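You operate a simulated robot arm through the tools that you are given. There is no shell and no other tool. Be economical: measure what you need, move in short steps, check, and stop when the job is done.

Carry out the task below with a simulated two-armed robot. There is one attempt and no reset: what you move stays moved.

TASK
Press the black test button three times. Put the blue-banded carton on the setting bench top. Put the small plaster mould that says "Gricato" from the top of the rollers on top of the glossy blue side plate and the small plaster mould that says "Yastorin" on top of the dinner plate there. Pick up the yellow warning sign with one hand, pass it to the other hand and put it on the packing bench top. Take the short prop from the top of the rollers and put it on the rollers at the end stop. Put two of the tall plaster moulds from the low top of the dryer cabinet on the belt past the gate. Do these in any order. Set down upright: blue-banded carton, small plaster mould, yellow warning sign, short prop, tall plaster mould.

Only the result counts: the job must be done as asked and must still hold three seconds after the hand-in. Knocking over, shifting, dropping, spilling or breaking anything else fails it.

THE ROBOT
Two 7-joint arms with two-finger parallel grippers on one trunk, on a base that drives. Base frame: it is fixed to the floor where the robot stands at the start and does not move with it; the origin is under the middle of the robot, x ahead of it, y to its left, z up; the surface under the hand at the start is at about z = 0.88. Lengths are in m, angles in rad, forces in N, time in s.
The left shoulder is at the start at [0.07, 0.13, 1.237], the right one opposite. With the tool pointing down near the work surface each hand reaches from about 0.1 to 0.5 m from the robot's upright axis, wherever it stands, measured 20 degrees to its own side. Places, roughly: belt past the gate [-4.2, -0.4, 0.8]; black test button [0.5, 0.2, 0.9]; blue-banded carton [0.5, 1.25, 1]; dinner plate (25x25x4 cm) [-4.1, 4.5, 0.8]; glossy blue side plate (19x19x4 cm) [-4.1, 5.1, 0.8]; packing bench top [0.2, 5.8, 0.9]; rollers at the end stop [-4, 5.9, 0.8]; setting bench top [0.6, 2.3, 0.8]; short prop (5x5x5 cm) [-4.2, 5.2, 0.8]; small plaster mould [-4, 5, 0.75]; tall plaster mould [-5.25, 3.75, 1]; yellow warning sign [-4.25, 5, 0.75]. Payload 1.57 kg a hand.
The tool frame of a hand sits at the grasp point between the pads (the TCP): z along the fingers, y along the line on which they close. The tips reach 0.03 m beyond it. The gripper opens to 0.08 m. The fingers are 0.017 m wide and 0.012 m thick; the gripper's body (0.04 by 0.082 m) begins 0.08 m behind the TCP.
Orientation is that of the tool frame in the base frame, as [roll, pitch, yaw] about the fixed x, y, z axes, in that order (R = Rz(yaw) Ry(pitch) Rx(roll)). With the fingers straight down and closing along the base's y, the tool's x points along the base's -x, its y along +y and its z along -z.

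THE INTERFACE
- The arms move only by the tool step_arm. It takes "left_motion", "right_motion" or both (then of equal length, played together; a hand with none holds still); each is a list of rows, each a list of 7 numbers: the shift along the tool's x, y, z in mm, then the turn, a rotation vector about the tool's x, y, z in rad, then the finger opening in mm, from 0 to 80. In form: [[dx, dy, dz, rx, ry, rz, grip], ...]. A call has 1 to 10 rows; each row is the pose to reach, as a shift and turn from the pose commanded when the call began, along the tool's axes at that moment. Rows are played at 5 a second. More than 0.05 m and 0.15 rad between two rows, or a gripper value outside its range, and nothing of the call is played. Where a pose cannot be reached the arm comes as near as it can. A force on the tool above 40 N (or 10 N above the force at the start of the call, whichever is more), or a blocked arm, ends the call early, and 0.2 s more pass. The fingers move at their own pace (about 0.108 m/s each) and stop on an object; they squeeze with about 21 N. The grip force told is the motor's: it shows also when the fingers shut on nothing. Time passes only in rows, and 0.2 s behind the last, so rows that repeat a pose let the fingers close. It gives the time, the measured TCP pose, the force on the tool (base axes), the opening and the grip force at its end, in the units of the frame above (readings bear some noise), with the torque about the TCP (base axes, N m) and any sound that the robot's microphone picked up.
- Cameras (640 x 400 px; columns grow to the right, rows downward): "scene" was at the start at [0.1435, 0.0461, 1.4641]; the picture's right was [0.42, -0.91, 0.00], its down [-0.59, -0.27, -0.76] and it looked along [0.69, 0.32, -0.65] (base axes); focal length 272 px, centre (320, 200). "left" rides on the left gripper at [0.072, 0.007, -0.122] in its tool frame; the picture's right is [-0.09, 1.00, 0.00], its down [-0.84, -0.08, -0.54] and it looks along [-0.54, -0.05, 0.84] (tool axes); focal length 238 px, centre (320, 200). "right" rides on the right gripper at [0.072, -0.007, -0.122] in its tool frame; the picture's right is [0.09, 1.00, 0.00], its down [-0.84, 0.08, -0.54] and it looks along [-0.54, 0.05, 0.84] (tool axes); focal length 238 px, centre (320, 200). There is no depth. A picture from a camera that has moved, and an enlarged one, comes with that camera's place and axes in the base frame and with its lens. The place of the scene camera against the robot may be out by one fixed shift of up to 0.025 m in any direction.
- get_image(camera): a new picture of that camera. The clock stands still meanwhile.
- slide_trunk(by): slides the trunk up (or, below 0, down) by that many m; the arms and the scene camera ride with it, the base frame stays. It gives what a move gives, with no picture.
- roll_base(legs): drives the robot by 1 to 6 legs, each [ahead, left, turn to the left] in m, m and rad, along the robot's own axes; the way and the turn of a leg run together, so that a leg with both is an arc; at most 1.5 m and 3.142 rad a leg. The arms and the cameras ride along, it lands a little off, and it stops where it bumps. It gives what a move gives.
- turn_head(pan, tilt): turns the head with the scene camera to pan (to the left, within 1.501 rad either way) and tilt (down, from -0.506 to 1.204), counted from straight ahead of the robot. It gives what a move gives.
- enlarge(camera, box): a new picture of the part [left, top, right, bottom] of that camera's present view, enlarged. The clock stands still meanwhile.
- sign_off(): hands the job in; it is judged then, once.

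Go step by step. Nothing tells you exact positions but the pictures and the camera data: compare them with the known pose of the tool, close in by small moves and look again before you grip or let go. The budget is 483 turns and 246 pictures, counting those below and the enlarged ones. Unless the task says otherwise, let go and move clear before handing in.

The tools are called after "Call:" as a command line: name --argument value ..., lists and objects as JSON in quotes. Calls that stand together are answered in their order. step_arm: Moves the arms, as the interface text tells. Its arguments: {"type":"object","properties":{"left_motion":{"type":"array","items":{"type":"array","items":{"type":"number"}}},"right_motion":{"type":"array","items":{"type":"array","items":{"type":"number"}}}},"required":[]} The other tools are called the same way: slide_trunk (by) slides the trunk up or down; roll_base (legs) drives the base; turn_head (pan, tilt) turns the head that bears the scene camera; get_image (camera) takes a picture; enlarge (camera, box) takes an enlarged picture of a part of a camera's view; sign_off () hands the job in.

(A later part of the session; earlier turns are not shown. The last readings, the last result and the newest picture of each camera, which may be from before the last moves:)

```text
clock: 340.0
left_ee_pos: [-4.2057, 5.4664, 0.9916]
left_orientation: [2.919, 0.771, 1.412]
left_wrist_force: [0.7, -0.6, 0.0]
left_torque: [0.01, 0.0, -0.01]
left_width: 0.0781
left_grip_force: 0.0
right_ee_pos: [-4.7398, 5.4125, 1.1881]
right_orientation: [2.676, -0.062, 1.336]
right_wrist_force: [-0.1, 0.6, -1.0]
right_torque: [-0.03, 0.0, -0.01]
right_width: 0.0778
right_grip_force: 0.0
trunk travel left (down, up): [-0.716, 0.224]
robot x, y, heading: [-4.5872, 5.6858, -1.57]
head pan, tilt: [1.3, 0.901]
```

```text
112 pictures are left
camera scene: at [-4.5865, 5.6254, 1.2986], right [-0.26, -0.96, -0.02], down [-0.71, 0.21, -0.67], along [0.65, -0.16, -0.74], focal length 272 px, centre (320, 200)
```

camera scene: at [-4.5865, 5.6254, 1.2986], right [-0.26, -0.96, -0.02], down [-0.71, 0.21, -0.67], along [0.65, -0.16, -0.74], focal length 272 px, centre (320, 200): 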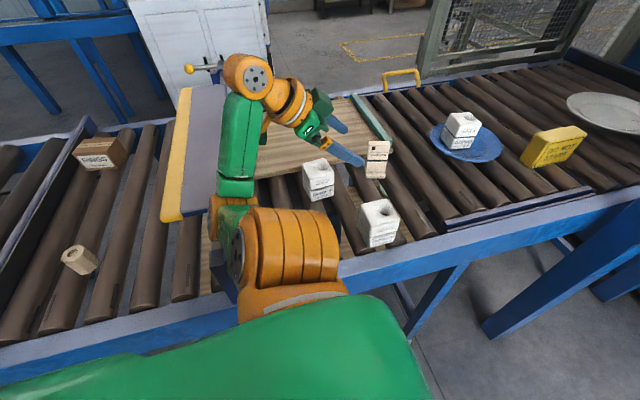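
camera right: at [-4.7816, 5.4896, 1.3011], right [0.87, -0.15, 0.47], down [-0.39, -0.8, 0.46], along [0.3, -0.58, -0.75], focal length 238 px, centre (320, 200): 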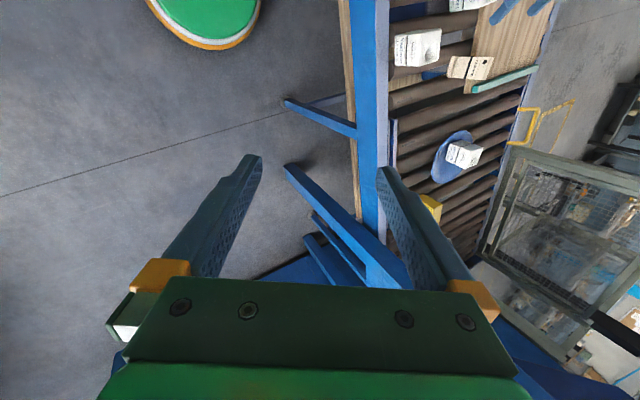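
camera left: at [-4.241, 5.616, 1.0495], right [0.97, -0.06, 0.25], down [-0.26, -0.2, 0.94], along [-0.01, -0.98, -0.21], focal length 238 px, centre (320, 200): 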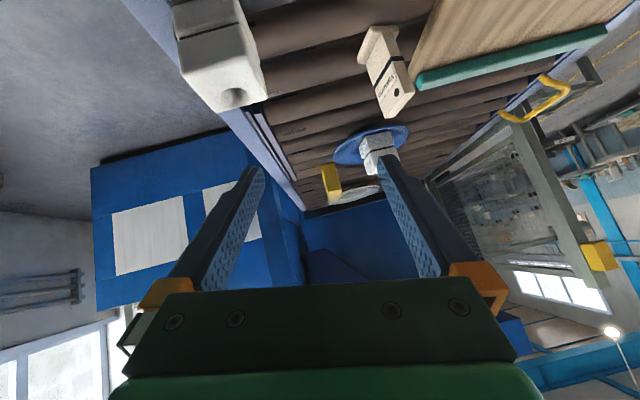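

The elbow rests by the gate bracket. The prop and all else still stand. I try the trunk up in a small step.

Call:
slide_trunk --by 0.03

```text
clock: 340.4
left_ee_pos: [-4.1655, 5.4496, 0.9651]
left_orientation: [2.93, 0.756, 1.396]
left_wrist_force: [-0.8, 0.2, 2.0]
left_torque: [0.22, -0.02, -0.03]
left_width: 0.0779
left_grip_force: 0.0
right_ee_pos: [-4.7122, 5.3959, 1.2047]
right_orientation: [2.581, -0.102, 1.244]
right_wrist_force: [-2.4, 0.2, -0.4]
right_torque: [0.0, -0.26, 0.06]
right_width: 0.078
right_grip_force: 0.0
trunk travel left (down, up): [-0.719, 0.221]
robot x, y, heading: [-4.5891, 5.6784, -1.586]
head pan, tilt: [1.3, 0.901]
stopped: the arm was blocked; the commanded pose is now the measured one
```

I let it settle with a hold of both hands, to see how the pose develops.

Call:
step_arm --left_motion '[[0, 0, 0, 0, 0, 0, 78], [0, 0, 0, 0, 0, 0, 78], [0, 0, 0, 0, 0, 0, 78]]' --right_motion '[[0, 0, 0, 0, 0, 0, 78], [0, 0, 0, 0, 0, 0, 78], [0, 0, 0, 0, 0, 0, 78]]'

Call:
get_image --camera "scene"

```text
clock: 340.7
left_ee_pos: [-4.142, 5.4222, 0.9452]
left_orientation: [3.026, 0.763, 1.436]
left_wrist_force: [-3.2, 0.5, 1.4]
left_torque: [0.21, -0.21, 0.19]
left_width: 0.0781
left_grip_force: 0.1
right_ee_pos: [-4.688, 5.3825, 1.2027]
right_orientation: [2.616, -0.094, 1.217]
right_wrist_force: [-0.1, -0.4, -0.9]
right_torque: [-0.02, -0.03, 0.02]
right_width: 0.0779
right_grip_force: 0.2
trunk travel left (down, up): [-0.719, 0.221]
robot x, y, heading: [-4.5906, 5.675, -1.609]
head pan, tilt: [1.3, 0.901]
stopped in row 1 (left hand): the arm was blocked; the commanded pose is now the measured one
```

```text
111 pictures are left
camera scene: at [-4.5321, 5.5957, 1.2912], right [-0.31, -0.95, -0.02], down [-0.73, 0.25, -0.64], along [0.61, -0.18, -0.77], focal length 272 px, centre (320, 200)
```

scene: 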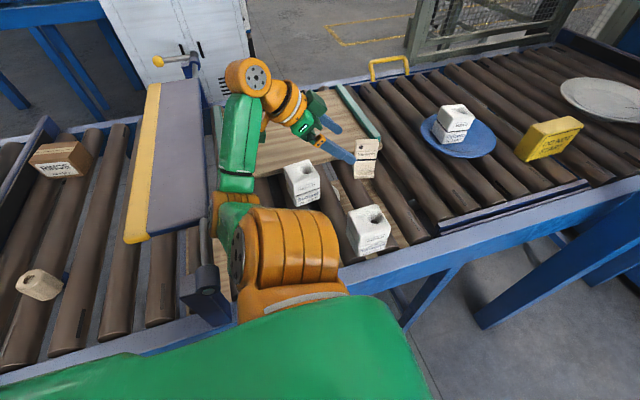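

The robot is still creeping and the finger nears the tan piece; I lift the left hand straight up to relieve the elbow.

Call:
step_arm --left_motion '[[-14, 0, -14, 0, 0, 0, 78], [-28, 0, -28, 0, 0, 0, 78], [-42, 0, -42, 0, 0, 0, 78]]'

Call:
get_image --camera "scene"

```text
clock: 341.5
left_ee_pos: [-4.1333, 5.436, 1.0035]
left_orientation: [3.038, 0.772, 1.447]
left_wrist_force: [0.0, 0.1, 0.0]
left_torque: [-0.02, -0.01, 0.02]
left_width: 0.0777
left_grip_force: 0.1
right_ee_pos: [-4.6648, 5.3983, 1.2053]
right_orientation: [2.659, -0.069, 1.234]
right_wrist_force: [0.7, -0.5, 0.4]
right_torque: [0.0, 0.0, 0.02]
right_width: 0.0782
right_grip_force: 0.0
trunk travel left (down, up): [-0.719, 0.221]
robot x, y, heading: [-4.5874, 5.6765, -1.611]
head pan, tilt: [1.3, 0.901]
```

```text
110 pictures are left
camera scene: at [-4.5041, 5.6106, 1.293], right [-0.31, -0.95, 0.0], down [-0.74, 0.24, -0.62], along [0.59, -0.19, -0.78], focal length 272 px, centre (320, 200)
```

scene: 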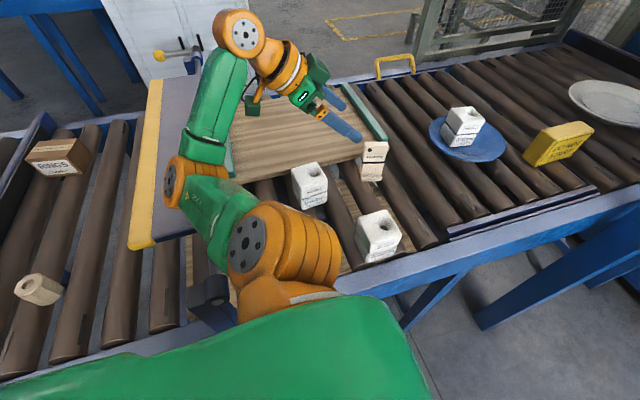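

The arm is free and the robot level again; everything on the rollers still stands. I raise the trunk and straighten both hands.

Call:
slide_trunk --by 0.1

Call:
step_arm --right_motion '[[0, 0, 0, 0.117, 0.01, -0.073, 78], [0, 0, 0, 0.235, 0.02, -0.145, 78], [0, 0, 0, 0.352, 0.03, -0.218, 78], [0, 0, 0, 0.47, 0.04, -0.29, 78], [0, 0, 0, 0.47, 0.04, -0.29, 78], [0, 0, 0, 0.47, 0.04, -0.29, 78]]' --left_motion '[[-10, 0, -10, 0, 0.13, 0, 78], [-20, 0, -20, 0, 0.26, 0, 78], [-20, 0, -20, 0, 0.39, 0, 78], [-20, 0, -20, 0, 0.52, 0, 78], [-20, 0, -20, 0, 0.65, 0, 78], [-20, 0, -20, 0, 0.77, 0, 78]]'

Call:
get_image --camera "scene"

```text
clock: 342.8
left_ee_pos: [-4.1317, 5.4348, 1.1025]
left_orientation: [3.043, 0.775, 1.451]
left_wrist_force: [1.0, 0.7, 0.5]
left_torque: [0.03, 0.0, 0.0]
left_width: 0.078
left_grip_force: 0.1
right_ee_pos: [-4.6627, 5.3973, 1.3066]
right_orientation: [2.662, -0.068, 1.233]
right_wrist_force: [0.5, -0.2, -0.2]
right_torque: [0.0, 0.02, 0.0]
right_width: 0.078
right_grip_force: 0.1
trunk travel left (down, up): [-0.819, 0.121]
robot x, y, heading: [-4.5898, 5.6731, -1.612]
head pan, tilt: [1.3, 0.901]
```

```text
clock: 344.2
left_ee_pos: [-4.1347, 5.4344, 1.1297]
left_orientation: [3.07, 0.006, 1.518]
left_wrist_force: [-0.1, 0.0, 0.5]
left_torque: [0.01, 0.0, 0.06]
left_width: 0.0778
left_grip_force: 0.1
right_ee_pos: [-4.7249, 5.4364, 1.2455]
right_orientation: [3.121, -0.035, 1.523]
right_wrist_force: [-0.1, -0.8, -0.2]
right_torque: [-0.01, 0.02, 0.0]
right_width: 0.078
right_grip_force: 0.0
right hand out of reach, approached as far as the arm can: row 1, 2, 3, 4, 5, 6
trunk travel left (down, up): [-0.819, 0.121]
robot x, y, heading: [-4.5851, 5.6733, -1.607]
head pan, tilt: [1.3, 0.901]
```

```text
109 pictures are left
camera scene: at [-4.5016, 5.6099, 1.393], right [-0.31, -0.95, 0.0], down [-0.75, 0.24, -0.62], along [0.59, -0.19, -0.78], focal length 272 px, centre (320, 200)
```

scene: 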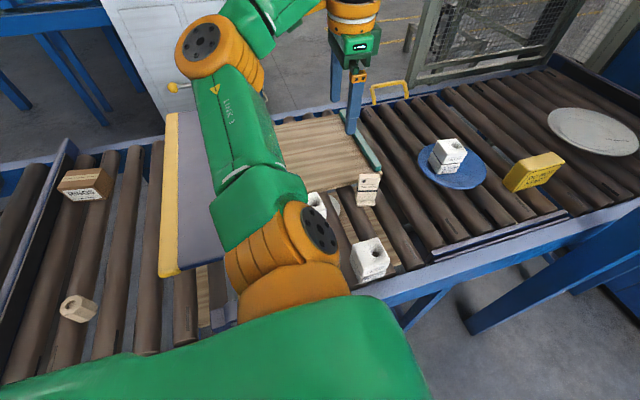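

Next I take Yastorin with an outstretched, tilted left arm while facing +x, standing farther back so the elbow stays clear of the rail. I reposition.

Call:
roll_base --legs '[[0, -0.26, 0], [0, 0, 1.607], [0, -0.38, 0]]'

Call:
turn_head --pan 0.2 --tilt 0.75

Call:
get_image --camera "scene"

```text
clock: 351.9
left_ee_pos: [-4.6244, 5.7745, 1.1277]
left_orientation: [3.072, 0.005, 3.123]
left_wrist_force: [0.1, 0.4, 0.2]
left_torque: [0.02, -0.01, -0.01]
left_width: 0.0778
left_grip_force: 0.1
right_ee_pos: [-4.6056, 5.1849, 1.2457]
right_orientation: [3.122, -0.034, 3.125]
right_wrist_force: [-0.2, 0.3, -0.1]
right_torque: [0.0, 0.02, -0.01]
right_width: 0.0782
right_grip_force: 0.0
trunk travel left (down, up): [-0.819, 0.121]
robot x, y, heading: [-4.8461, 5.315, -0.006]
head pan, tilt: [1.3, 0.901]
```

```text
clock: 353.3
left_ee_pos: [-4.6242, 5.7732, 1.129]
left_orientation: [3.071, 0.007, 3.122]
left_wrist_force: [0.3, 0.6, -0.9]
left_torque: [-0.01, 0.01, 0.02]
left_width: 0.0783
left_grip_force: 0.0
right_ee_pos: [-4.6045, 5.1828, 1.2462]
right_orientation: [3.119, -0.035, 3.126]
right_wrist_force: [-0.1, -0.2, -0.4]
right_torque: [0.03, 0.02, -0.05]
right_width: 0.0781
right_grip_force: 0.1
trunk travel left (down, up): [-0.819, 0.121]
robot x, y, heading: [-4.8459, 5.3124, -0.007]
head pan, tilt: [0.201, 0.75]
```

```text
108 pictures are left
camera scene: at [-4.6983, 5.338, 1.405], right [0.19, -0.98, 0.0], down [-0.67, -0.13, -0.73], along [0.72, 0.14, -0.68], focal length 272 px, centre (320, 200)
```

scene: 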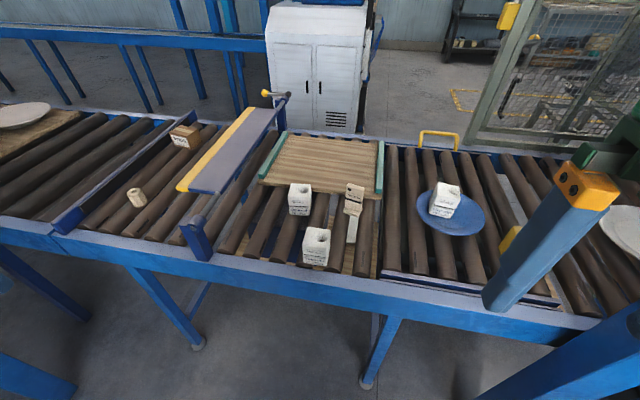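

All well. I bring the left hand in front of the mould, then tilt it.

Call:
step_arm --left_motion '[[-10, -44, 0, 0.02, 0, 0, 78], [-20, -88, 0, 0.04, 0, 0, 78], [-35, -132, 0, 0.06, 0, 0, 78], [-50, -176, 0, 0.07, 0, 0, 78], [-70, -220, 0, 0.07, 0, 0, 78], [-90, -264, 0, 0.07, 0, 0, 78], [-110, -308, 0, 0.07, 0, 0, 78], [-130, -350, 0, 0.07, 0, 0, 78]]'

Call:
step_arm --left_motion '[[0, 0, 0, 0, -0.14, 0, 78], [0, 0, 0, 0, -0.28, 0, 78], [0, 0, 0, 0, -0.42, 0, 78], [0, 0, 0, 0, -0.56, 0, 78], [0, 0, 0, 0, -0.7, 0, 78], [0, 0, 0, 0, -0.82, 0, 78]]'

Call:
get_image --camera "left"

Call:
get_image --camera "scene"

```text
clock: 355.1
left_ee_pos: [-4.4957, 5.4239, 1.1019]
left_orientation: [3.14, 0.006, 3.126]
left_wrist_force: [-0.1, -0.8, 0.2]
left_torque: [0.01, -0.03, -0.01]
left_width: 0.0779
left_grip_force: 0.2
right_ee_pos: [-4.6023, 5.1816, 1.2457]
right_orientation: [3.121, -0.037, 3.125]
right_wrist_force: [-0.2, -0.5, -0.9]
right_torque: [-0.03, 0.05, -0.04]
right_width: 0.0782
right_grip_force: 0.0
trunk travel left (down, up): [-0.819, 0.121]
robot x, y, heading: [-4.8469, 5.3092, -0.006]
head pan, tilt: [0.201, 0.75]
```

```text
clock: 356.5
left_ee_pos: [-4.483, 5.4138, 1.1152]
left_orientation: [3.14, 0.826, 3.121]
left_wrist_force: [0.4, -0.6, -0.6]
left_torque: [0.01, 0.02, -0.02]
left_width: 0.0779
left_grip_force: 0.1
left hand out of reach, approached as far as the arm can: row 6
right_ee_pos: [-4.6027, 5.1831, 1.2448]
right_orientation: [3.121, -0.036, 3.125]
right_wrist_force: [-0.6, -0.5, 0.0]
right_torque: [0.03, -0.01, -0.01]
right_width: 0.078
right_grip_force: 0.1
trunk travel left (down, up): [-0.819, 0.121]
robot x, y, heading: [-4.8458, 5.3131, -0.005]
head pan, tilt: [0.201, 0.75]
```

```text
107 pictures are left
camera left: at [-4.6226, 5.4223, 1.1448], right [0.08, 0.99, 0.07], down [0.17, -0.08, 0.98], along [0.98, -0.07, -0.17], focal length 238 px, centre (320, 200)
```

left: 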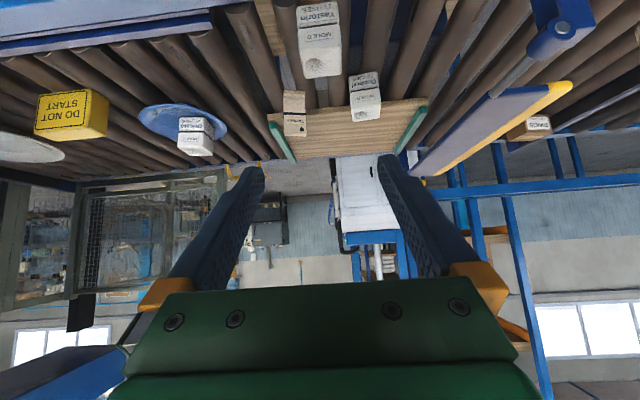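

```text
106 pictures are left
camera scene: at [-4.697, 5.3375, 1.4049], right [0.19, -0.98, 0.0], down [-0.67, -0.13, -0.73], along [0.72, 0.14, -0.68], focal length 272 px, centre (320, 200)
```

scene: 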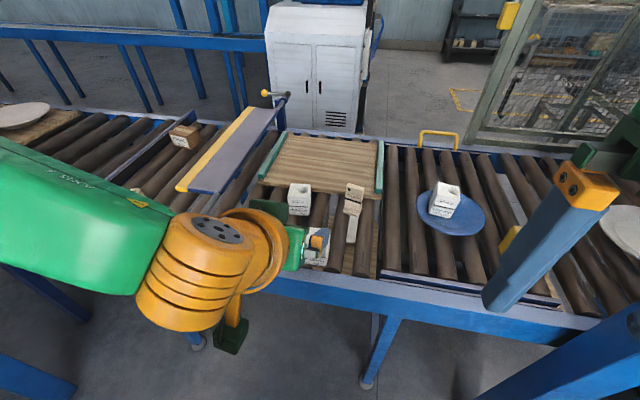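

I reduce the tilt slightly (to ≈0.72) for more camera clearance, lower the trunk 0.1, and approach the mould.

Call:
slide_trunk --by -0.1

Call:
step_arm --left_motion '[[-15, 0, 20, 0, 0.05, 0, 78], [-30, 2, 50, 0, 0.1, 0, 78], [-20, 4, 85, 0, 0.1, 0, 78], [-8, 4, 120, 0, 0.1, 0, 78]]'

Call:
get_image --camera "scene"

Call:
get_image --camera "left"

```text
clock: 357.8
left_ee_pos: [-4.4844, 5.4143, 1.0157]
left_orientation: [3.14, 0.823, 3.123]
left_wrist_force: [0.0, -0.1, -0.3]
left_torque: [-0.02, 0.04, 0.02]
left_width: 0.0779
left_grip_force: 0.1
right_ee_pos: [-4.6043, 5.1829, 1.1462]
right_orientation: [3.121, -0.035, 3.127]
right_wrist_force: [0.7, 0.4, 0.3]
right_torque: [0.0, 0.01, -0.01]
right_width: 0.0782
right_grip_force: 0.1
trunk travel left (down, up): [-0.719, 0.221]
robot x, y, heading: [-4.8468, 5.313, -0.008]
head pan, tilt: [0.201, 0.75]
```

```text
clock: 358.8
left_ee_pos: [-4.391, 5.4152, 0.9396]
left_orientation: [3.14, 0.722, 3.123]
left_wrist_force: [0.1, -0.3, 0.1]
left_torque: [0.02, 0.05, 0.01]
left_width: 0.0779
left_grip_force: 0.1
right_ee_pos: [-4.6034, 5.1825, 1.1443]
right_orientation: [3.121, -0.037, 3.126]
right_wrist_force: [0.5, 0.6, -0.9]
right_torque: [0.03, 0.05, 0.01]
right_width: 0.078
right_grip_force: 0.1
trunk travel left (down, up): [-0.719, 0.221]
robot x, y, heading: [-4.8443, 5.3106, -0.008]
head pan, tilt: [0.201, 0.75]
```

```text
105 pictures are left
camera scene: at [-4.6967, 5.3379, 1.3048], right [0.19, -0.98, 0.0], down [-0.67, -0.13, -0.73], along [0.72, 0.14, -0.68], focal length 272 px, centre (320, 200)
```

scene: 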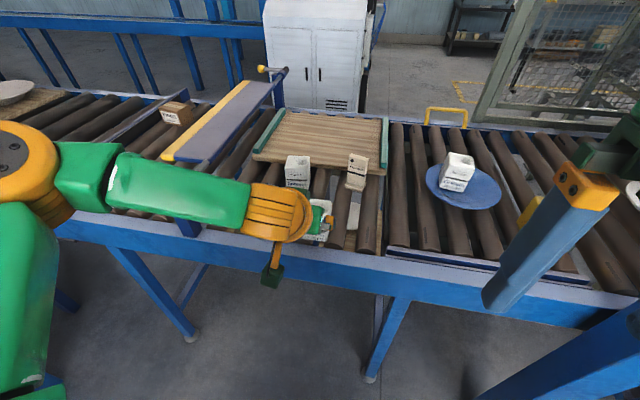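

```text
104 pictures are left
camera left: at [-4.5257, 5.4239, 0.9834], right [0.09, 0.99, 0.06], down [0.27, -0.08, 0.96], along [0.96, -0.07, -0.27], focal length 238 px, centre (320, 200)
```

left: 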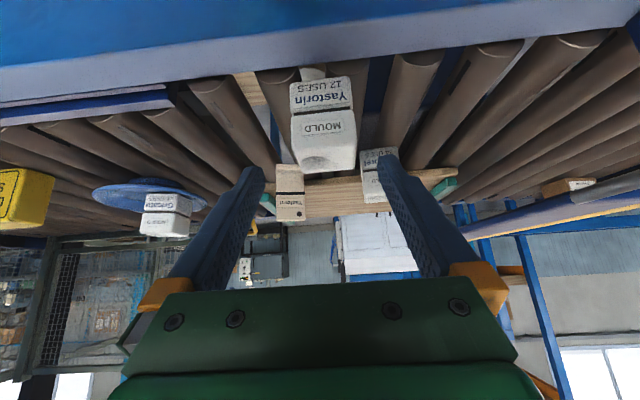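

Well aligned: the mould is centred between the fingers. I slide in along the finger direction.

Call:
step_arm --left_motion '[[-3, 2, 40, 0, 0, 0, 78], [-5, 3, 80, 0, 0, 0, 78], [-7, 3, 110, 0, 0, 0, 78], [-7, 3, 125, 0, 0, 0, 78], [-7, 3, 132, 0, 0, 0, 78]]'

Call:
get_image --camera "left"

Call:
enlarge --camera "scene" --box '[180, 130, 420, 300]'

```text
clock: 360.0
left_ee_pos: [-4.3442, 5.4574, 0.8876]
left_orientation: [3.139, 0.726, 3.122]
left_wrist_force: [-0.2, -0.8, 0.6]
left_torque: [0.01, -0.01, 0.03]
left_width: 0.0779
left_grip_force: 0.2
left hand out of reach, approached as far as the arm can: row 1, 2, 3, 4, 5
right_ee_pos: [-4.605, 5.1813, 1.1464]
right_orientation: [3.121, -0.034, 3.124]
right_wrist_force: [-0.5, -1.1, -0.2]
right_torque: [-0.01, 0.02, -0.02]
right_width: 0.078
right_grip_force: 0.1
trunk travel left (down, up): [-0.719, 0.221]
robot x, y, heading: [-4.8451, 5.3109, -0.008]
head pan, tilt: [0.201, 0.75]
```

```text
103 pictures are left
camera left: at [-4.4785, 5.4667, 0.9318], right [0.09, 0.99, 0.06], down [0.27, -0.08, 0.96], along [0.96, -0.07, -0.27], focal length 238 px, centre (320, 200)
```

left: 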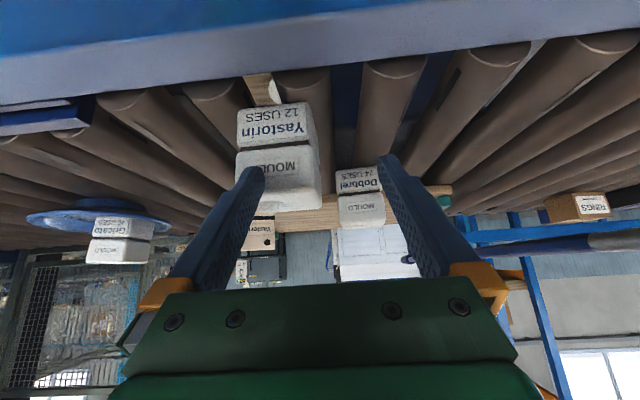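

```text
2.35 times, centred on (300, 215) of scene
camera zoom: at [-4.6991, 5.3374, 1.305], right [0.19, -0.98, 0.0], down [-0.67, -0.13, -0.73], along [0.72, 0.14, -0.68], focal length 639 px, centre (367, 165)
```

zoom: 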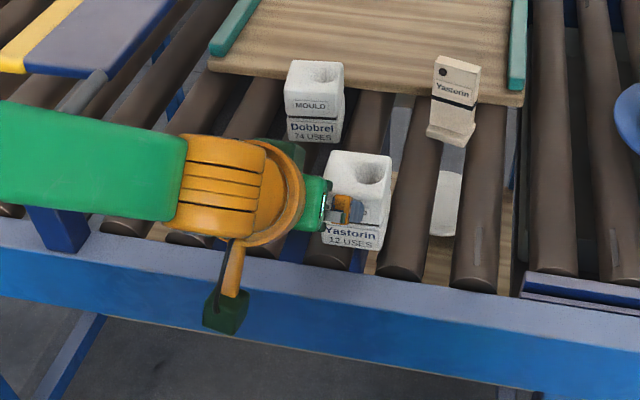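

The reach clipped and the hand drifted sideways; I back off, correct, and drive the base 0.07 closer.

Call:
step_arm --left_motion '[[0, 0, -35, 0, 0, 0, 78], [0, -20, -65, 0, 0, 0, 78], [0, -42, -75, 0, 0, 0, 78]]'

Call:
roll_base --legs '[[0.07, 0, 0.008]]'

Call:
get_image --camera "left"

Call:
get_image --camera "scene"

```text
clock: 360.8
left_ee_pos: [-4.3953, 5.4198, 0.9416]
left_orientation: [3.138, 0.721, 3.122]
left_wrist_force: [-0.9, -0.2, 0.3]
left_torque: [0.07, 0.01, 0.02]
left_width: 0.0781
left_grip_force: 0.1
right_ee_pos: [-4.603, 5.1831, 1.1455]
right_orientation: [3.119, -0.034, 3.125]
right_wrist_force: [0.3, 0.1, -0.4]
right_torque: [0.02, 0.01, 0.02]
right_width: 0.0781
right_grip_force: 0.0
trunk travel left (down, up): [-0.719, 0.221]
robot x, y, heading: [-4.8457, 5.3129, -0.011]
head pan, tilt: [0.201, 0.75]
```

```text
clock: 361.8
left_ee_pos: [-4.3302, 5.4219, 0.9422]
left_orientation: [3.14, 0.728, 3.13]
left_wrist_force: [-0.4, 0.1, 0.1]
left_torque: [-0.01, -0.03, -0.01]
left_width: 0.078
left_grip_force: 0.0
right_ee_pos: [-4.5374, 5.1835, 1.1461]
right_orientation: [3.12, -0.029, 3.133]
right_wrist_force: [-0.1, 0.6, -0.1]
right_torque: [-0.01, -0.05, -0.03]
right_width: 0.0779
right_grip_force: 0.2
trunk travel left (down, up): [-0.719, 0.221]
robot x, y, heading: [-4.7816, 5.3112, 0.0]
head pan, tilt: [0.201, 0.75]
```

```text
101 pictures are left
camera left: at [-4.466, 5.4295, 0.9875], right [0.08, 0.99, 0.06], down [0.26, -0.08, 0.96], along [0.96, -0.06, -0.27], focal length 238 px, centre (320, 200)
```

left: 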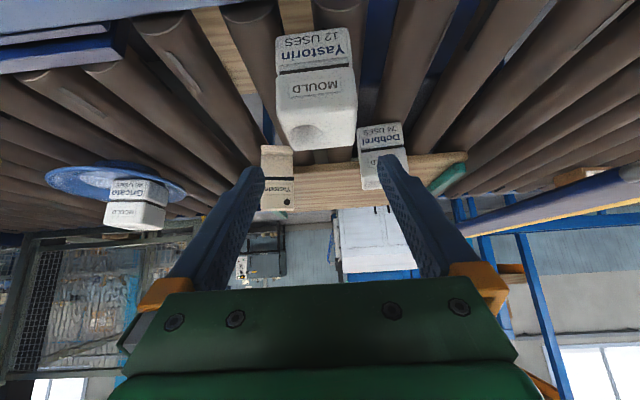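

```text
100 pictures are left
camera scene: at [-4.6335, 5.3383, 1.3055], right [0.2, -0.98, 0.0], down [-0.67, -0.14, -0.73], along [0.72, 0.15, -0.68], focal length 272 px, centre (320, 200)
```

scene: 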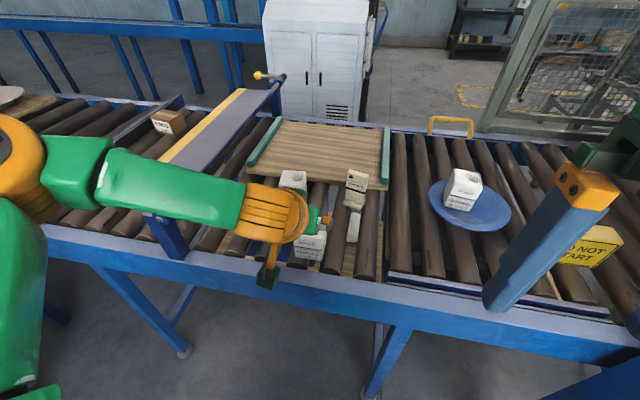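

In reach now. I first drop back along the tool, then slide in along the fingers.

Call:
step_arm --left_motion '[[38, -1, 0, 0, 0, 0, 78], [38, -2, 35, 0, 0, 0, 78], [38, -2, 65, 0, 0, 0, 78], [38, -2, 85, 0, 0, 0, 78], [38, -2, 95, 0, 0, 0, 78]]'

Call:
get_image --camera "left"

Call:
enlarge --camera "scene" --box '[130, 130, 410, 310]'

```text
clock: 363.0
left_ee_pos: [-4.3133, 5.4438, 0.874]
left_orientation: [3.139, 0.725, 3.13]
left_wrist_force: [-0.1, -1.8, 0.2]
left_torque: [-0.04, 0.0, -0.05]
left_width: 0.0792
left_grip_force: 0.7
left hand out of reach, approached as far as the arm can: row 2, 3, 4, 5
right_ee_pos: [-4.5342, 5.1841, 1.1461]
right_orientation: [3.12, -0.035, 3.132]
right_wrist_force: [0.3, 0.4, 0.1]
right_torque: [-0.02, 0.0, -0.04]
right_width: 0.078
right_grip_force: 0.1
trunk travel left (down, up): [-0.719, 0.221]
robot x, y, heading: [-4.7766, 5.3118, -0.006]
head pan, tilt: [0.201, 0.75]
```

```text
99 pictures are left
camera left: at [-4.4489, 5.4536, 0.9182], right [0.08, 0.99, 0.06], down [0.27, -0.08, 0.96], along [0.96, -0.06, -0.27], focal length 238 px, centre (320, 200)
```

left: 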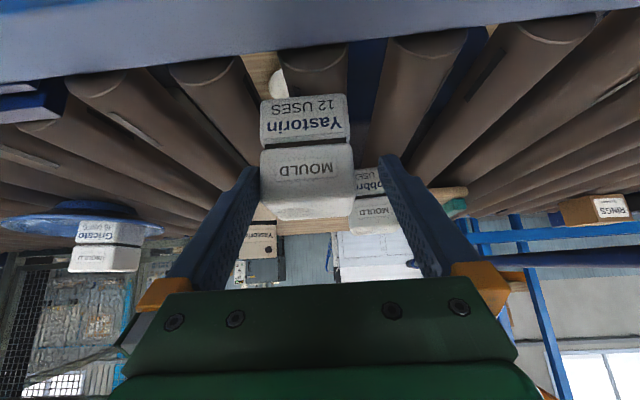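

```text
2.22 times, centred on (270, 220) of scene
camera zoom: at [-4.629, 5.3379, 1.305], right [0.2, -0.98, 0.0], down [-0.67, -0.14, -0.73], along [0.72, 0.15, -0.68], focal length 604 px, centre (431, 156)
```

zoom: 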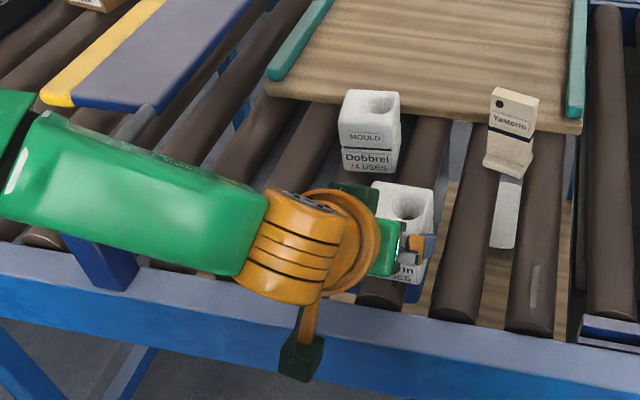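

The tilt at this low height is not reachable cleanly. I back off and will first measure, unloaded, how far the left hand can reach toward the dinner plate at various tilts.

Call:
step_arm --left_motion '[[0, -2, -30, 0, 0, 0, 78], [0, -15, -65, 0, 0, 0, 78], [-25, -20, -95, 0, 0, 0, 78], [-50, -20, -115, 0, 0, 0, 78]]'

Call:
get_image --camera "scene"

```text
clock: 364.0
left_ee_pos: [-4.3528, 5.4278, 0.9921]
left_orientation: [3.138, 0.724, 3.132]
left_wrist_force: [-0.6, 0.4, 0.0]
left_torque: [0.02, 0.0, 0.02]
left_width: 0.078
left_grip_force: 0.0
right_ee_pos: [-4.5349, 5.1837, 1.1456]
right_orientation: [3.12, -0.033, 3.132]
right_wrist_force: [-0.9, 0.6, 0.5]
right_torque: [-0.01, 0.0, 0.02]
right_width: 0.0778
right_grip_force: 0.0
trunk travel left (down, up): [-0.719, 0.221]
robot x, y, heading: [-4.7745, 5.3103, -0.003]
head pan, tilt: [0.201, 0.75]
```

```text
97 pictures are left
camera scene: at [-4.6296, 5.3386, 1.305], right [0.2, -0.98, 0.0], down [-0.67, -0.14, -0.73], along [0.72, 0.15, -0.68], focal length 272 px, centre (320, 200)
```

scene: 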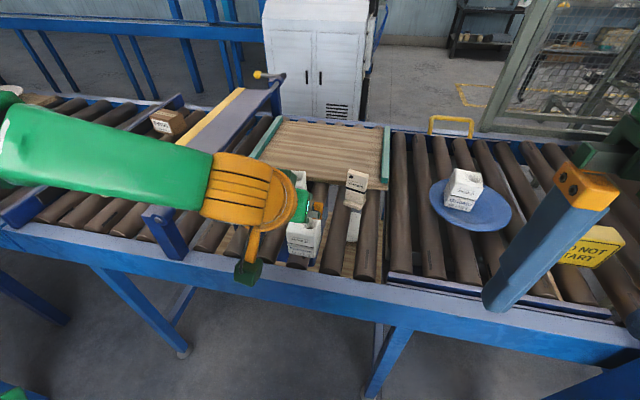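

I straighten the hand and drive back to the panel corner, facing −y.

Call:
step_arm --left_motion '[[0, 0, -20, 0, 0.14, 0, 78], [0, 0, -40, 0, 0.28, 0, 78], [0, 0, -60, 0, 0.42, 0, 78], [0, 0, -80, 0, 0.56, 0, 78], [0, 0, -100, 0, 0.72, 0, 78]]'

Call:
slide_trunk --by 0.05

Call:
roll_base --legs '[[-0.15, 0, 0], [0, 0, -1.57], [0.1, 0.1, 0]]'

```text
refused: row 5 steps farther than a row can; nothing moved
```

```text
clock: 364.9
left_ee_pos: [-4.3536, 5.4275, 1.0417]
left_orientation: [3.14, 0.724, 3.131]
left_wrist_force: [0.1, 0.4, -0.5]
left_torque: [0.01, -0.01, 0.04]
left_width: 0.0779
left_grip_force: 0.0
right_ee_pos: [-4.5342, 5.1851, 1.1957]
right_orientation: [3.122, -0.033, 3.132]
right_wrist_force: [-0.1, 0.3, 0.5]
right_torque: [0.0, 0.0, 0.0]
right_width: 0.0779
right_grip_force: 0.0
trunk travel left (down, up): [-0.769, 0.171]
robot x, y, heading: [-4.7756, 5.3099, -0.006]
head pan, tilt: [0.201, 0.75]
```

```text
clock: 371.1
left_ee_pos: [-4.7148, 4.787, 1.0427]
left_orientation: [3.139, 0.726, 1.55]
left_wrist_force: [-0.3, 0.5, 0.2]
left_torque: [-0.02, -0.01, 0.03]
left_width: 0.0779
left_grip_force: 0.0
right_ee_pos: [-4.9557, 4.9713, 1.1956]
right_orientation: [3.119, -0.033, 1.555]
right_wrist_force: [0.3, 0.2, 0.1]
right_torque: [0.03, -0.06, 0.0]
right_width: 0.0779
right_grip_force: 0.1
trunk travel left (down, up): [-0.769, 0.171]
robot x, y, heading: [-4.8252, 5.2147, -1.579]
head pan, tilt: [0.201, 0.75]
```

The hand is still tilted, which suits a reach test in free air: I move away from the panel, turn so the equivalent direction is over free floor, and rehearse the dinner-plate reach there.

Call:
roll_base --legs '[[0, -0.25, -0.8]]'

```text
clock: 373.6
left_ee_pos: [-5.2762, 4.9301, 1.0423]
left_orientation: [3.141, 0.723, 0.752]
left_wrist_force: [0.3, 0.0, -0.3]
left_torque: [0.0, 0.02, -0.02]
left_width: 0.078
left_grip_force: 0.1
right_ee_pos: [-5.3121, 5.2327, 1.1944]
right_orientation: [3.122, -0.035, 0.753]
right_wrist_force: [-0.9, -0.7, -0.7]
right_torque: [0.0, 0.02, 0.03]
right_width: 0.0782
right_grip_force: 0.0
trunk travel left (down, up): [-0.769, 0.171]
robot x, y, heading: [-5.0526, 5.3102, -2.381]
head pan, tilt: [0.201, 0.75]
```

Call:
step_arm --left_motion '[[15, 40, 16, -0.06, 0, -0.068, 78], [29, 80, 32, -0.12, 0, -0.137, 78], [44, 120, 47, -0.18, 0, -0.205, 78], [58, 160, 63, -0.24, 0, -0.273, 78], [73, 199, 79, -0.3, 0, -0.342, 78], [88, 239, 95, -0.36, 0, -0.41, 78], [102, 279, 110, -0.42, 0, -0.478, 78], [117, 318, 126, -0.483, 0, -0.547, 78]]'

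```text
clock: 375.4
left_ee_pos: [-5.0576, 4.7018, 0.8711]
left_orientation: [3.141, 0.724, 1.482]
left_wrist_force: [0.2, 0.4, -0.9]
left_torque: [0.0, 0.0, 0.01]
left_width: 0.0779
left_grip_force: 0.1
right_ee_pos: [-5.313, 5.2308, 1.1958]
right_orientation: [3.121, -0.033, 0.754]
right_wrist_force: [0.1, -0.4, 0.9]
right_torque: [-0.01, -0.01, 0.01]
right_width: 0.0777
right_grip_force: 0.1
trunk travel left (down, up): [-0.769, 0.171]
robot x, y, heading: [-5.0483, 5.3085, -2.38]
head pan, tilt: [0.201, 0.75]
```

The reach at 0.47 m with 0.72 tilt works without limit. I test a smaller tilt at the same point.

Call:
step_arm --left_motion '[[0, 0, 0, 0, 0.12, 0, 78], [0, 0, 0, 0, 0.24, 0, 78], [0, 0, 0, 0, 0.36, 0, 78], [0, 0, 0, 0, 0.48, 0, 78], [0, 0, 0, 0, 0.6, 0, 78], [0, 0, 0, 0, 0.72, 0, 78]]'

```text
clock: 376.8
left_ee_pos: [-5.0468, 4.7344, 0.8867]
left_orientation: [-3.141, 0.008, 1.479]
left_wrist_force: [-1.9, 0.1, 0.1]
left_torque: [-0.01, -0.02, 0.0]
left_width: 0.0781
left_grip_force: 0.0
left hand out of reach, approached as far as the arm can: row 4, 5, 6
right_ee_pos: [-5.3134, 5.2322, 1.1954]
right_orientation: [3.121, -0.034, 0.752]
right_wrist_force: [0.4, 0.9, -0.1]
right_torque: [-0.02, 0.0, -0.01]
right_width: 0.0778
right_grip_force: 0.1
trunk travel left (down, up): [-0.769, 0.171]
robot x, y, heading: [-5.0513, 5.3077, -2.38]
head pan, tilt: [0.201, 0.75]
```

Very good: tool-down the arm reaches 0.434 m in this direction, and a tilt of 0.36 covers 0.47 m. So a small tilt suffices. I raise the hand, turn to face −y and go beside the Yastorin mould.

Call:
step_arm --left_motion '[[20, -10, -45, 0, 0, 0, 78], [40, -20, -90, 0, 0, 0, 78], [50, -40, -130, 0, 0, 0, 78], [60, -60, -170, 0, 0, 0, 78], [60, -80, -210, 0, 0, 0, 78]]'

Call:
roll_base --legs '[[0, 0, 0.81], [-0.4, 0, 0], [0, 0.43, 0]]'

Call:
get_image --camera "left"

```text
refused: row 1 steps farther than a row can; nothing moved
```

```text
clock: 383.6
left_ee_pos: [-4.2066, 5.3031, 0.8884]
left_orientation: [3.14, 0.006, 2.28]
left_wrist_force: [-0.4, 0.3, 0.9]
left_torque: [-0.01, -0.01, 0.01]
left_width: 0.0779
left_grip_force: 0.1
right_ee_pos: [-4.7499, 5.4611, 1.1958]
right_orientation: [3.118, -0.036, 1.552]
right_wrist_force: [-0.2, 1.1, 0.2]
right_torque: [0.01, 0.03, 0.04]
right_width: 0.0782
right_grip_force: 0.1
trunk travel left (down, up): [-0.769, 0.171]
robot x, y, heading: [-4.62, 5.7039, -1.579]
head pan, tilt: [0.201, 0.75]
```

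```text
96 pictures are left
camera left: at [-4.2499, 5.3632, 1.0094], right [0.82, 0.58, 0.0], down [0.48, -0.68, 0.55], along [0.32, -0.45, -0.84], focal length 238 px, centre (320, 200)
```

left: 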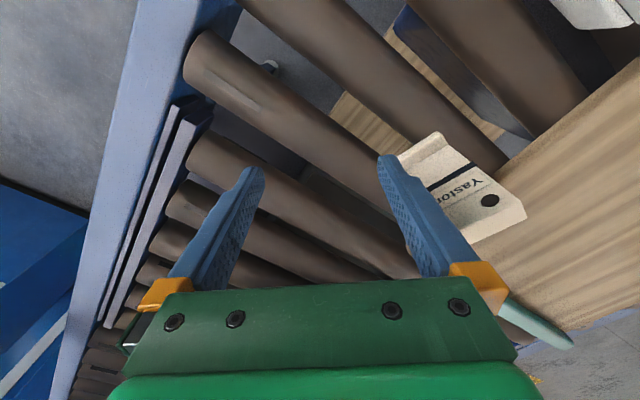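

The raise was refused and the hand travelled low, but it passed clear; the tan piece is right beside a finger. I lift straight up now.

Call:
step_arm --left_motion '[[0, 0, -40, 0, 0, 0, 78], [0, 0, -80, 0, 0, 0, 78], [0, 0, -120, 0, 0, 0, 78], [0, 0, -160, 0, 0, 0, 78], [0, 0, -200, 0, 0, 0, 78]]'

Call:
turn_head --pan 0.9 --tilt 0.8

Call:
get_image --camera "scene"

```text
clock: 384.8
left_ee_pos: [-4.2133, 5.3063, 1.0745]
left_orientation: [3.14, 0.006, 2.278]
left_wrist_force: [0.2, -0.2, 0.2]
left_torque: [-0.01, -0.02, -0.03]
left_width: 0.0781
left_grip_force: 0.1
left hand out of reach, approached as far as the arm can: row 5
right_ee_pos: [-4.749, 5.4609, 1.1951]
right_orientation: [3.12, -0.036, 1.552]
right_wrist_force: [-0.3, -0.3, 0.4]
right_torque: [0.01, -0.04, -0.01]
right_width: 0.078
right_grip_force: 0.0
trunk travel left (down, up): [-0.769, 0.171]
robot x, y, heading: [-4.6189, 5.7024, -1.581]
head pan, tilt: [0.201, 0.75]
```

```text
clock: 385.9
left_ee_pos: [-4.2117, 5.3057, 1.0749]
left_orientation: [-3.14, 0.005, 2.278]
left_wrist_force: [0.6, 0.3, -0.4]
left_torque: [0.03, 0.0, -0.01]
left_width: 0.0777
left_grip_force: 0.0
right_ee_pos: [-4.7487, 5.4605, 1.1956]
right_orientation: [3.119, -0.036, 1.551]
right_wrist_force: [-0.3, 1.2, 0.2]
right_torque: [0.03, 0.0, 0.02]
right_width: 0.0779
right_grip_force: 0.1
trunk travel left (down, up): [-0.769, 0.171]
robot x, y, heading: [-4.6202, 5.7025, -1.584]
head pan, tilt: [0.901, 0.799]
```

```text
95 pictures are left
camera scene: at [-4.5405, 5.6115, 1.351], right [-0.63, -0.78, 0.0], down [-0.56, 0.45, -0.7], along [0.54, -0.44, -0.72], focal length 272 px, centre (320, 200)
```

scene: 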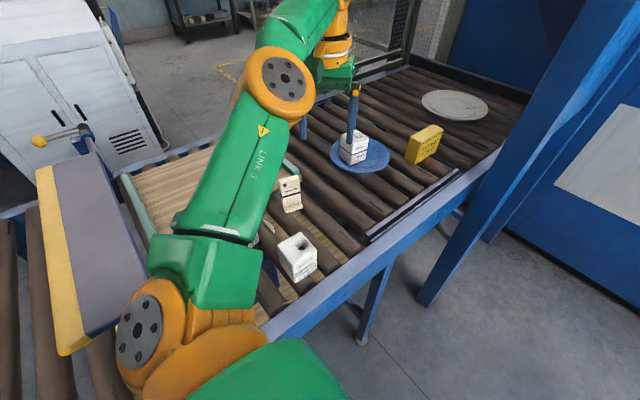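

All still stand. I turn the hand to align with the mould and bring it above and behind it.

Call:
step_arm --left_motion '[[35, 7, 0, 0, 0, 0.141, 78], [70, 14, 0, 0, 0, 0.283, 78], [104, 21, 0, 0, 0, 0.424, 78], [139, 28, 0, 0, 0, 0.566, 78], [173, 35, 0, 0, 0, 0.707, 78]]'

Call:
step_arm --left_motion '[[0, 0, 0, 0, -0.12, 0, 78], [0, 0, 0, 0, -0.24, 0, 78], [0, 0, 0, 0, -0.36, 0, 78]]'

Call:
get_image --camera "left"

```text
clock: 387.1
left_ee_pos: [-4.3009, 5.4628, 1.0723]
left_orientation: [3.138, 0.006, 1.571]
left_wrist_force: [-0.2, 0.4, -0.5]
left_torque: [0.02, 0.02, 0.01]
left_width: 0.078
left_grip_force: 0.1
right_ee_pos: [-4.7492, 5.4616, 1.196]
right_orientation: [3.121, -0.032, 1.551]
right_wrist_force: [0.1, 0.2, 0.6]
right_torque: [-0.02, 0.0, 0.01]
right_width: 0.0778
right_grip_force: 0.0
trunk travel left (down, up): [-0.769, 0.171]
robot x, y, heading: [-4.6212, 5.7019, -1.581]
head pan, tilt: [0.901, 0.799]
```

```text
clock: 387.9
left_ee_pos: [-4.2995, 5.4615, 1.0723]
left_orientation: [3.139, 0.369, 1.569]
left_wrist_force: [0.0, 0.8, -0.2]
left_torque: [0.0, 0.03, -0.02]
left_width: 0.0779
left_grip_force: 0.0
right_ee_pos: [-4.7489, 5.4618, 1.1961]
right_orientation: [3.118, -0.032, 1.552]
right_wrist_force: [-0.1, 0.2, 0.1]
right_torque: [-0.03, -0.01, -0.04]
right_width: 0.0779
right_grip_force: 0.0
trunk travel left (down, up): [-0.769, 0.171]
robot x, y, heading: [-4.6197, 5.7031, -1.582]
head pan, tilt: [0.901, 0.799]
```

```text
94 pictures are left
camera left: at [-4.2938, 5.5727, 1.1612], right [1.0, -0.09, 0.04], down [-0.08, -0.59, 0.81], along [-0.05, -0.81, -0.59], focal length 238 px, centre (320, 200)
```

left: 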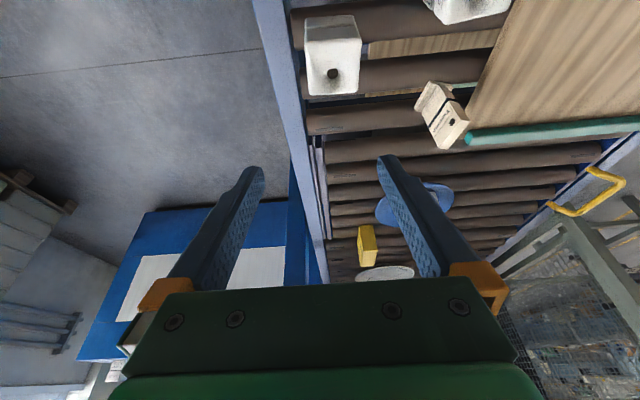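

I lower partway and measure the mould again.

Call:
step_arm --left_motion '[[17, 5, 37, 0, 0, 0, 78], [34, 10, 74, 0, 0, 0, 78], [51, 14, 111, 0, 0, 0, 78]]'

Call:
enlarge --camera "left" --box '[230, 20, 430, 180]'

Call:
get_image --camera "scene"

```text
clock: 388.7
left_ee_pos: [-4.2849, 5.4666, 0.9494]
left_orientation: [3.138, 0.364, 1.569]
left_wrist_force: [-0.3, -0.1, -1.0]
left_torque: [0.01, 0.0, -0.01]
left_width: 0.0779
left_grip_force: 0.0
right_ee_pos: [-4.7493, 5.4599, 1.1959]
right_orientation: [3.121, -0.035, 1.551]
right_wrist_force: [0.2, -0.6, 0.7]
right_torque: [0.02, 0.01, -0.01]
right_width: 0.0783
right_grip_force: 0.0
trunk travel left (down, up): [-0.769, 0.171]
robot x, y, heading: [-4.6212, 5.7025, -1.578]
head pan, tilt: [0.901, 0.799]
```

```text
2.50 times, centred on (330, 100) of left
camera zoom: at [-4.2799, 5.5776, 1.0387], right [1.0, -0.09, 0.04], down [-0.08, -0.59, 0.8], along [-0.05, -0.8, -0.59], focal length 596 px, centre (295, 450)
```

zoom: 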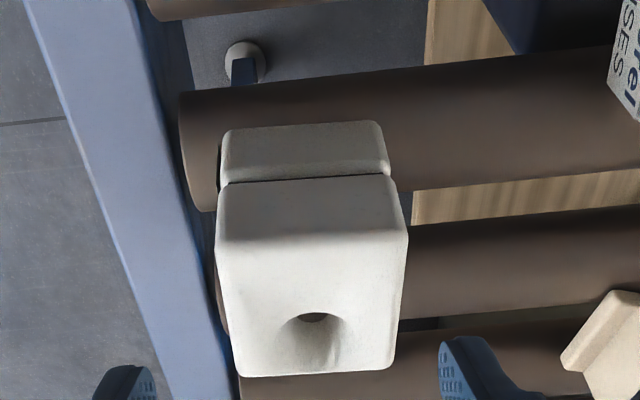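

```text
92 pictures are left
camera scene: at [-4.5399, 5.6108, 1.3509], right [-0.63, -0.78, 0.0], down [-0.56, 0.45, -0.7], along [0.54, -0.44, -0.72], focal length 272 px, centre (320, 200)
```

scene: 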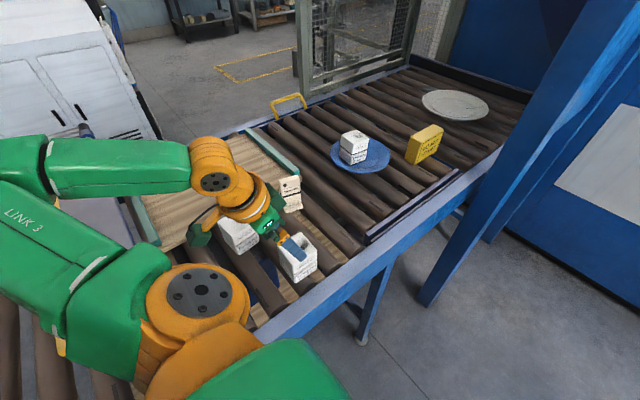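

The slide-in is straight along the fingers. I descend in small steps watching for any contact.

Call:
step_arm --left_motion '[[0, 2, 30, 0, 0, 0, 78], [1, 4, 60, 0, 0, 0, 78], [2, 5, 85, 0, 0, 0, 78]]'

Call:
get_image --camera "scene"

```text
clock: 389.5
left_ee_pos: [-4.2793, 5.4393, 0.8702]
left_orientation: [3.138, 0.364, 1.573]
left_wrist_force: [0.1, 0.3, -0.3]
left_torque: [-0.01, 0.0, -0.03]
left_width: 0.0781
left_grip_force: 0.1
right_ee_pos: [-4.748, 5.4607, 1.1962]
right_orientation: [3.122, -0.036, 1.551]
right_wrist_force: [0.1, 0.5, -0.1]
right_torque: [-0.02, -0.01, 0.02]
right_width: 0.0778
right_grip_force: 0.1
trunk travel left (down, up): [-0.769, 0.171]
robot x, y, heading: [-4.6168, 5.7025, -1.585]
head pan, tilt: [0.901, 0.799]
```

```text
91 pictures are left
camera scene: at [-4.5399, 5.6112, 1.351], right [-0.63, -0.78, 0.0], down [-0.56, 0.45, -0.7], along [0.54, -0.44, -0.72], focal length 272 px, centre (320, 200)
```

scene: 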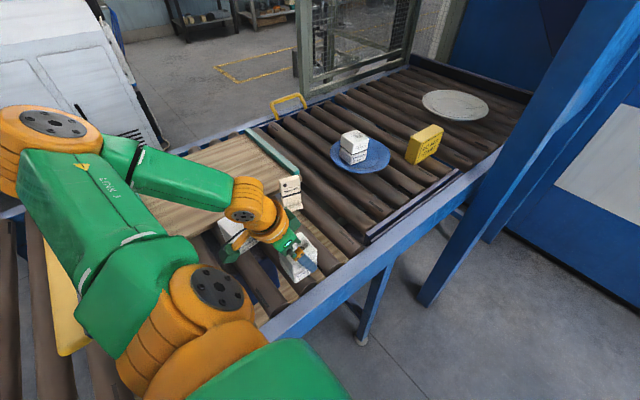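

No contact. I finish the slide and close.

Call:
step_arm --left_motion '[[0, 0, 15, 0, 0, 0, 78], [0, 0, 27, 0, 0, 0, 78], [0, 0, 27, 0, 0, 0, 66], [0, 0, 27, 0, 0, 0, 50], [0, 0, 27, 0, 0, 0, 45], [0, 0, 27, 0, 0, 0, 45]]'

Call:
enlarge --camera "scene" --box '[180, 150, 360, 300]'

```text
clock: 390.9
left_ee_pos: [-4.2792, 5.4294, 0.8462]
left_orientation: [3.139, 0.365, 1.571]
left_wrist_force: [-0.3, 1.4, 0.2]
left_torque: [-0.03, 0.03, 0.0]
left_width: 0.062
left_grip_force: 21.0
right_ee_pos: [-4.7473, 5.4598, 1.1965]
right_orientation: [3.121, -0.035, 1.552]
right_wrist_force: [0.5, 0.8, 0.2]
right_torque: [-0.02, 0.03, -0.02]
right_width: 0.0781
right_grip_force: 0.0
trunk travel left (down, up): [-0.769, 0.171]
robot x, y, heading: [-4.6176, 5.7017, -1.582]
head pan, tilt: [0.901, 0.799]
```

```text
2.67 times, centred on (270, 225) of scene
camera zoom: at [-4.5399, 5.6114, 1.3509], right [-0.63, -0.78, 0.0], down [-0.56, 0.45, -0.7], along [0.54, -0.44, -0.72], focal length 725 px, centre (453, 133)
```

zoom: 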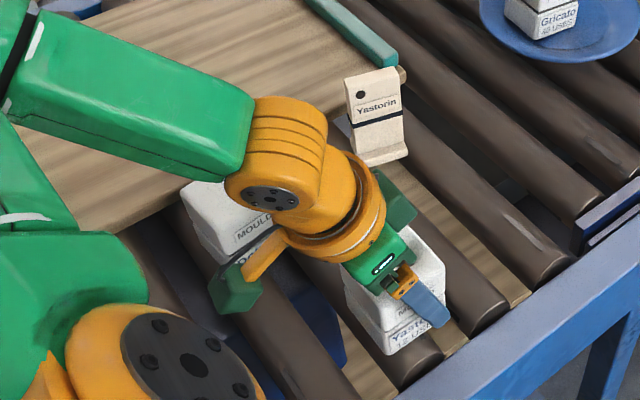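

Gripped with the tilt. I lift straight up.

Call:
step_arm --left_motion '[[-4, 0, -10, 0, 0, 0, 45], [-18, 0, -47, 0, 0, 0, 45], [-32, 0, -84, 0, 0, 0, 45], [-46, 0, -121, 0, 0, 0, 45], [-60, 0, -157, 0, 0, 0, 45]]'

Call:
get_image --camera "scene"

```text
clock: 392.1
left_ee_pos: [-4.28, 5.4298, 1.015]
left_orientation: [3.139, 0.365, 1.569]
left_wrist_force: [-0.3, 0.0, -2.8]
left_torque: [-0.04, 0.0, 0.0]
left_width: 0.0618
left_grip_force: 21.0
right_ee_pos: [-4.7486, 5.4607, 1.1966]
right_orientation: [3.12, -0.035, 1.552]
right_wrist_force: [-0.5, 0.2, -0.4]
right_torque: [0.02, 0.0, 0.02]
right_width: 0.078
right_grip_force: 0.0
trunk travel left (down, up): [-0.769, 0.171]
robot x, y, heading: [-4.6193, 5.7018, -1.59]
head pan, tilt: [0.901, 0.799]
```

```text
89 pictures are left
camera scene: at [-4.5401, 5.6117, 1.351], right [-0.63, -0.78, 0.0], down [-0.56, 0.45, -0.7], along [0.54, -0.44, -0.72], focal length 272 px, centre (320, 200)
```

scene: 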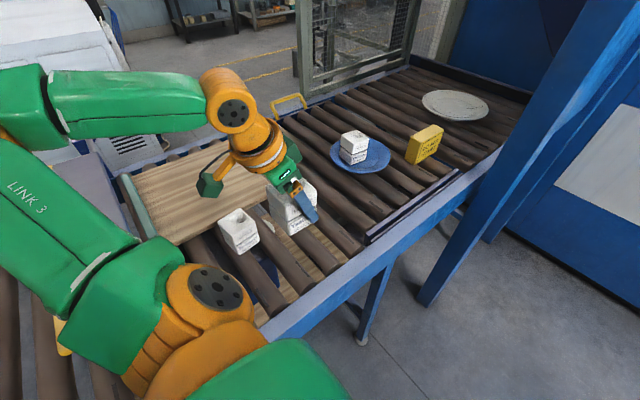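

I drive ahead along the conveyor to the panel corner with the mould held high.

Call:
roll_base --legs '[[0, 0, 0.02], [0.6, 0, 0], [0.08, 0.06, 0]]'

Call:
get_image --camera "left"

```text
clock: 396.5
left_ee_pos: [-4.2083, 4.7711, 1.0162]
left_orientation: [3.136, 0.367, 1.591]
left_wrist_force: [-0.2, -0.6, -2.2]
left_torque: [-0.03, -0.02, 0.06]
left_width: 0.0621
left_grip_force: 21.0
right_ee_pos: [-4.6779, 4.7925, 1.1967]
right_orientation: [3.118, -0.032, 1.574]
right_wrist_force: [-0.8, 0.7, 0.1]
right_torque: [-0.04, 0.0, -0.01]
right_width: 0.078
right_grip_force: 0.1
trunk travel left (down, up): [-0.769, 0.171]
robot x, y, heading: [-4.5514, 5.0344, -1.56]
head pan, tilt: [0.901, 0.799]
```

```text
88 pictures are left
camera left: at [-4.2047, 4.8819, 1.1042], right [1.0, -0.06, 0.04], down [-0.07, -0.59, 0.81], along [-0.03, -0.81, -0.59], focal length 238 px, centre (320, 200)
```

left: 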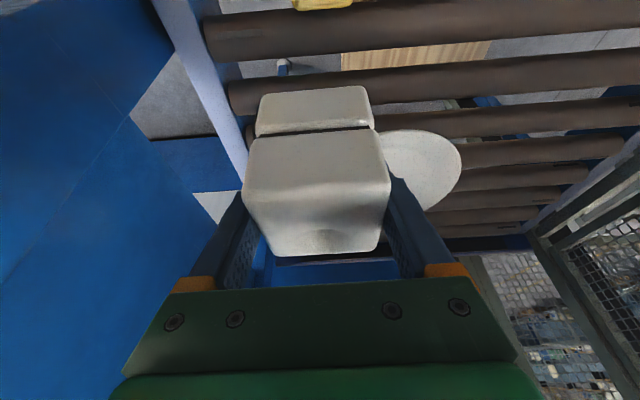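

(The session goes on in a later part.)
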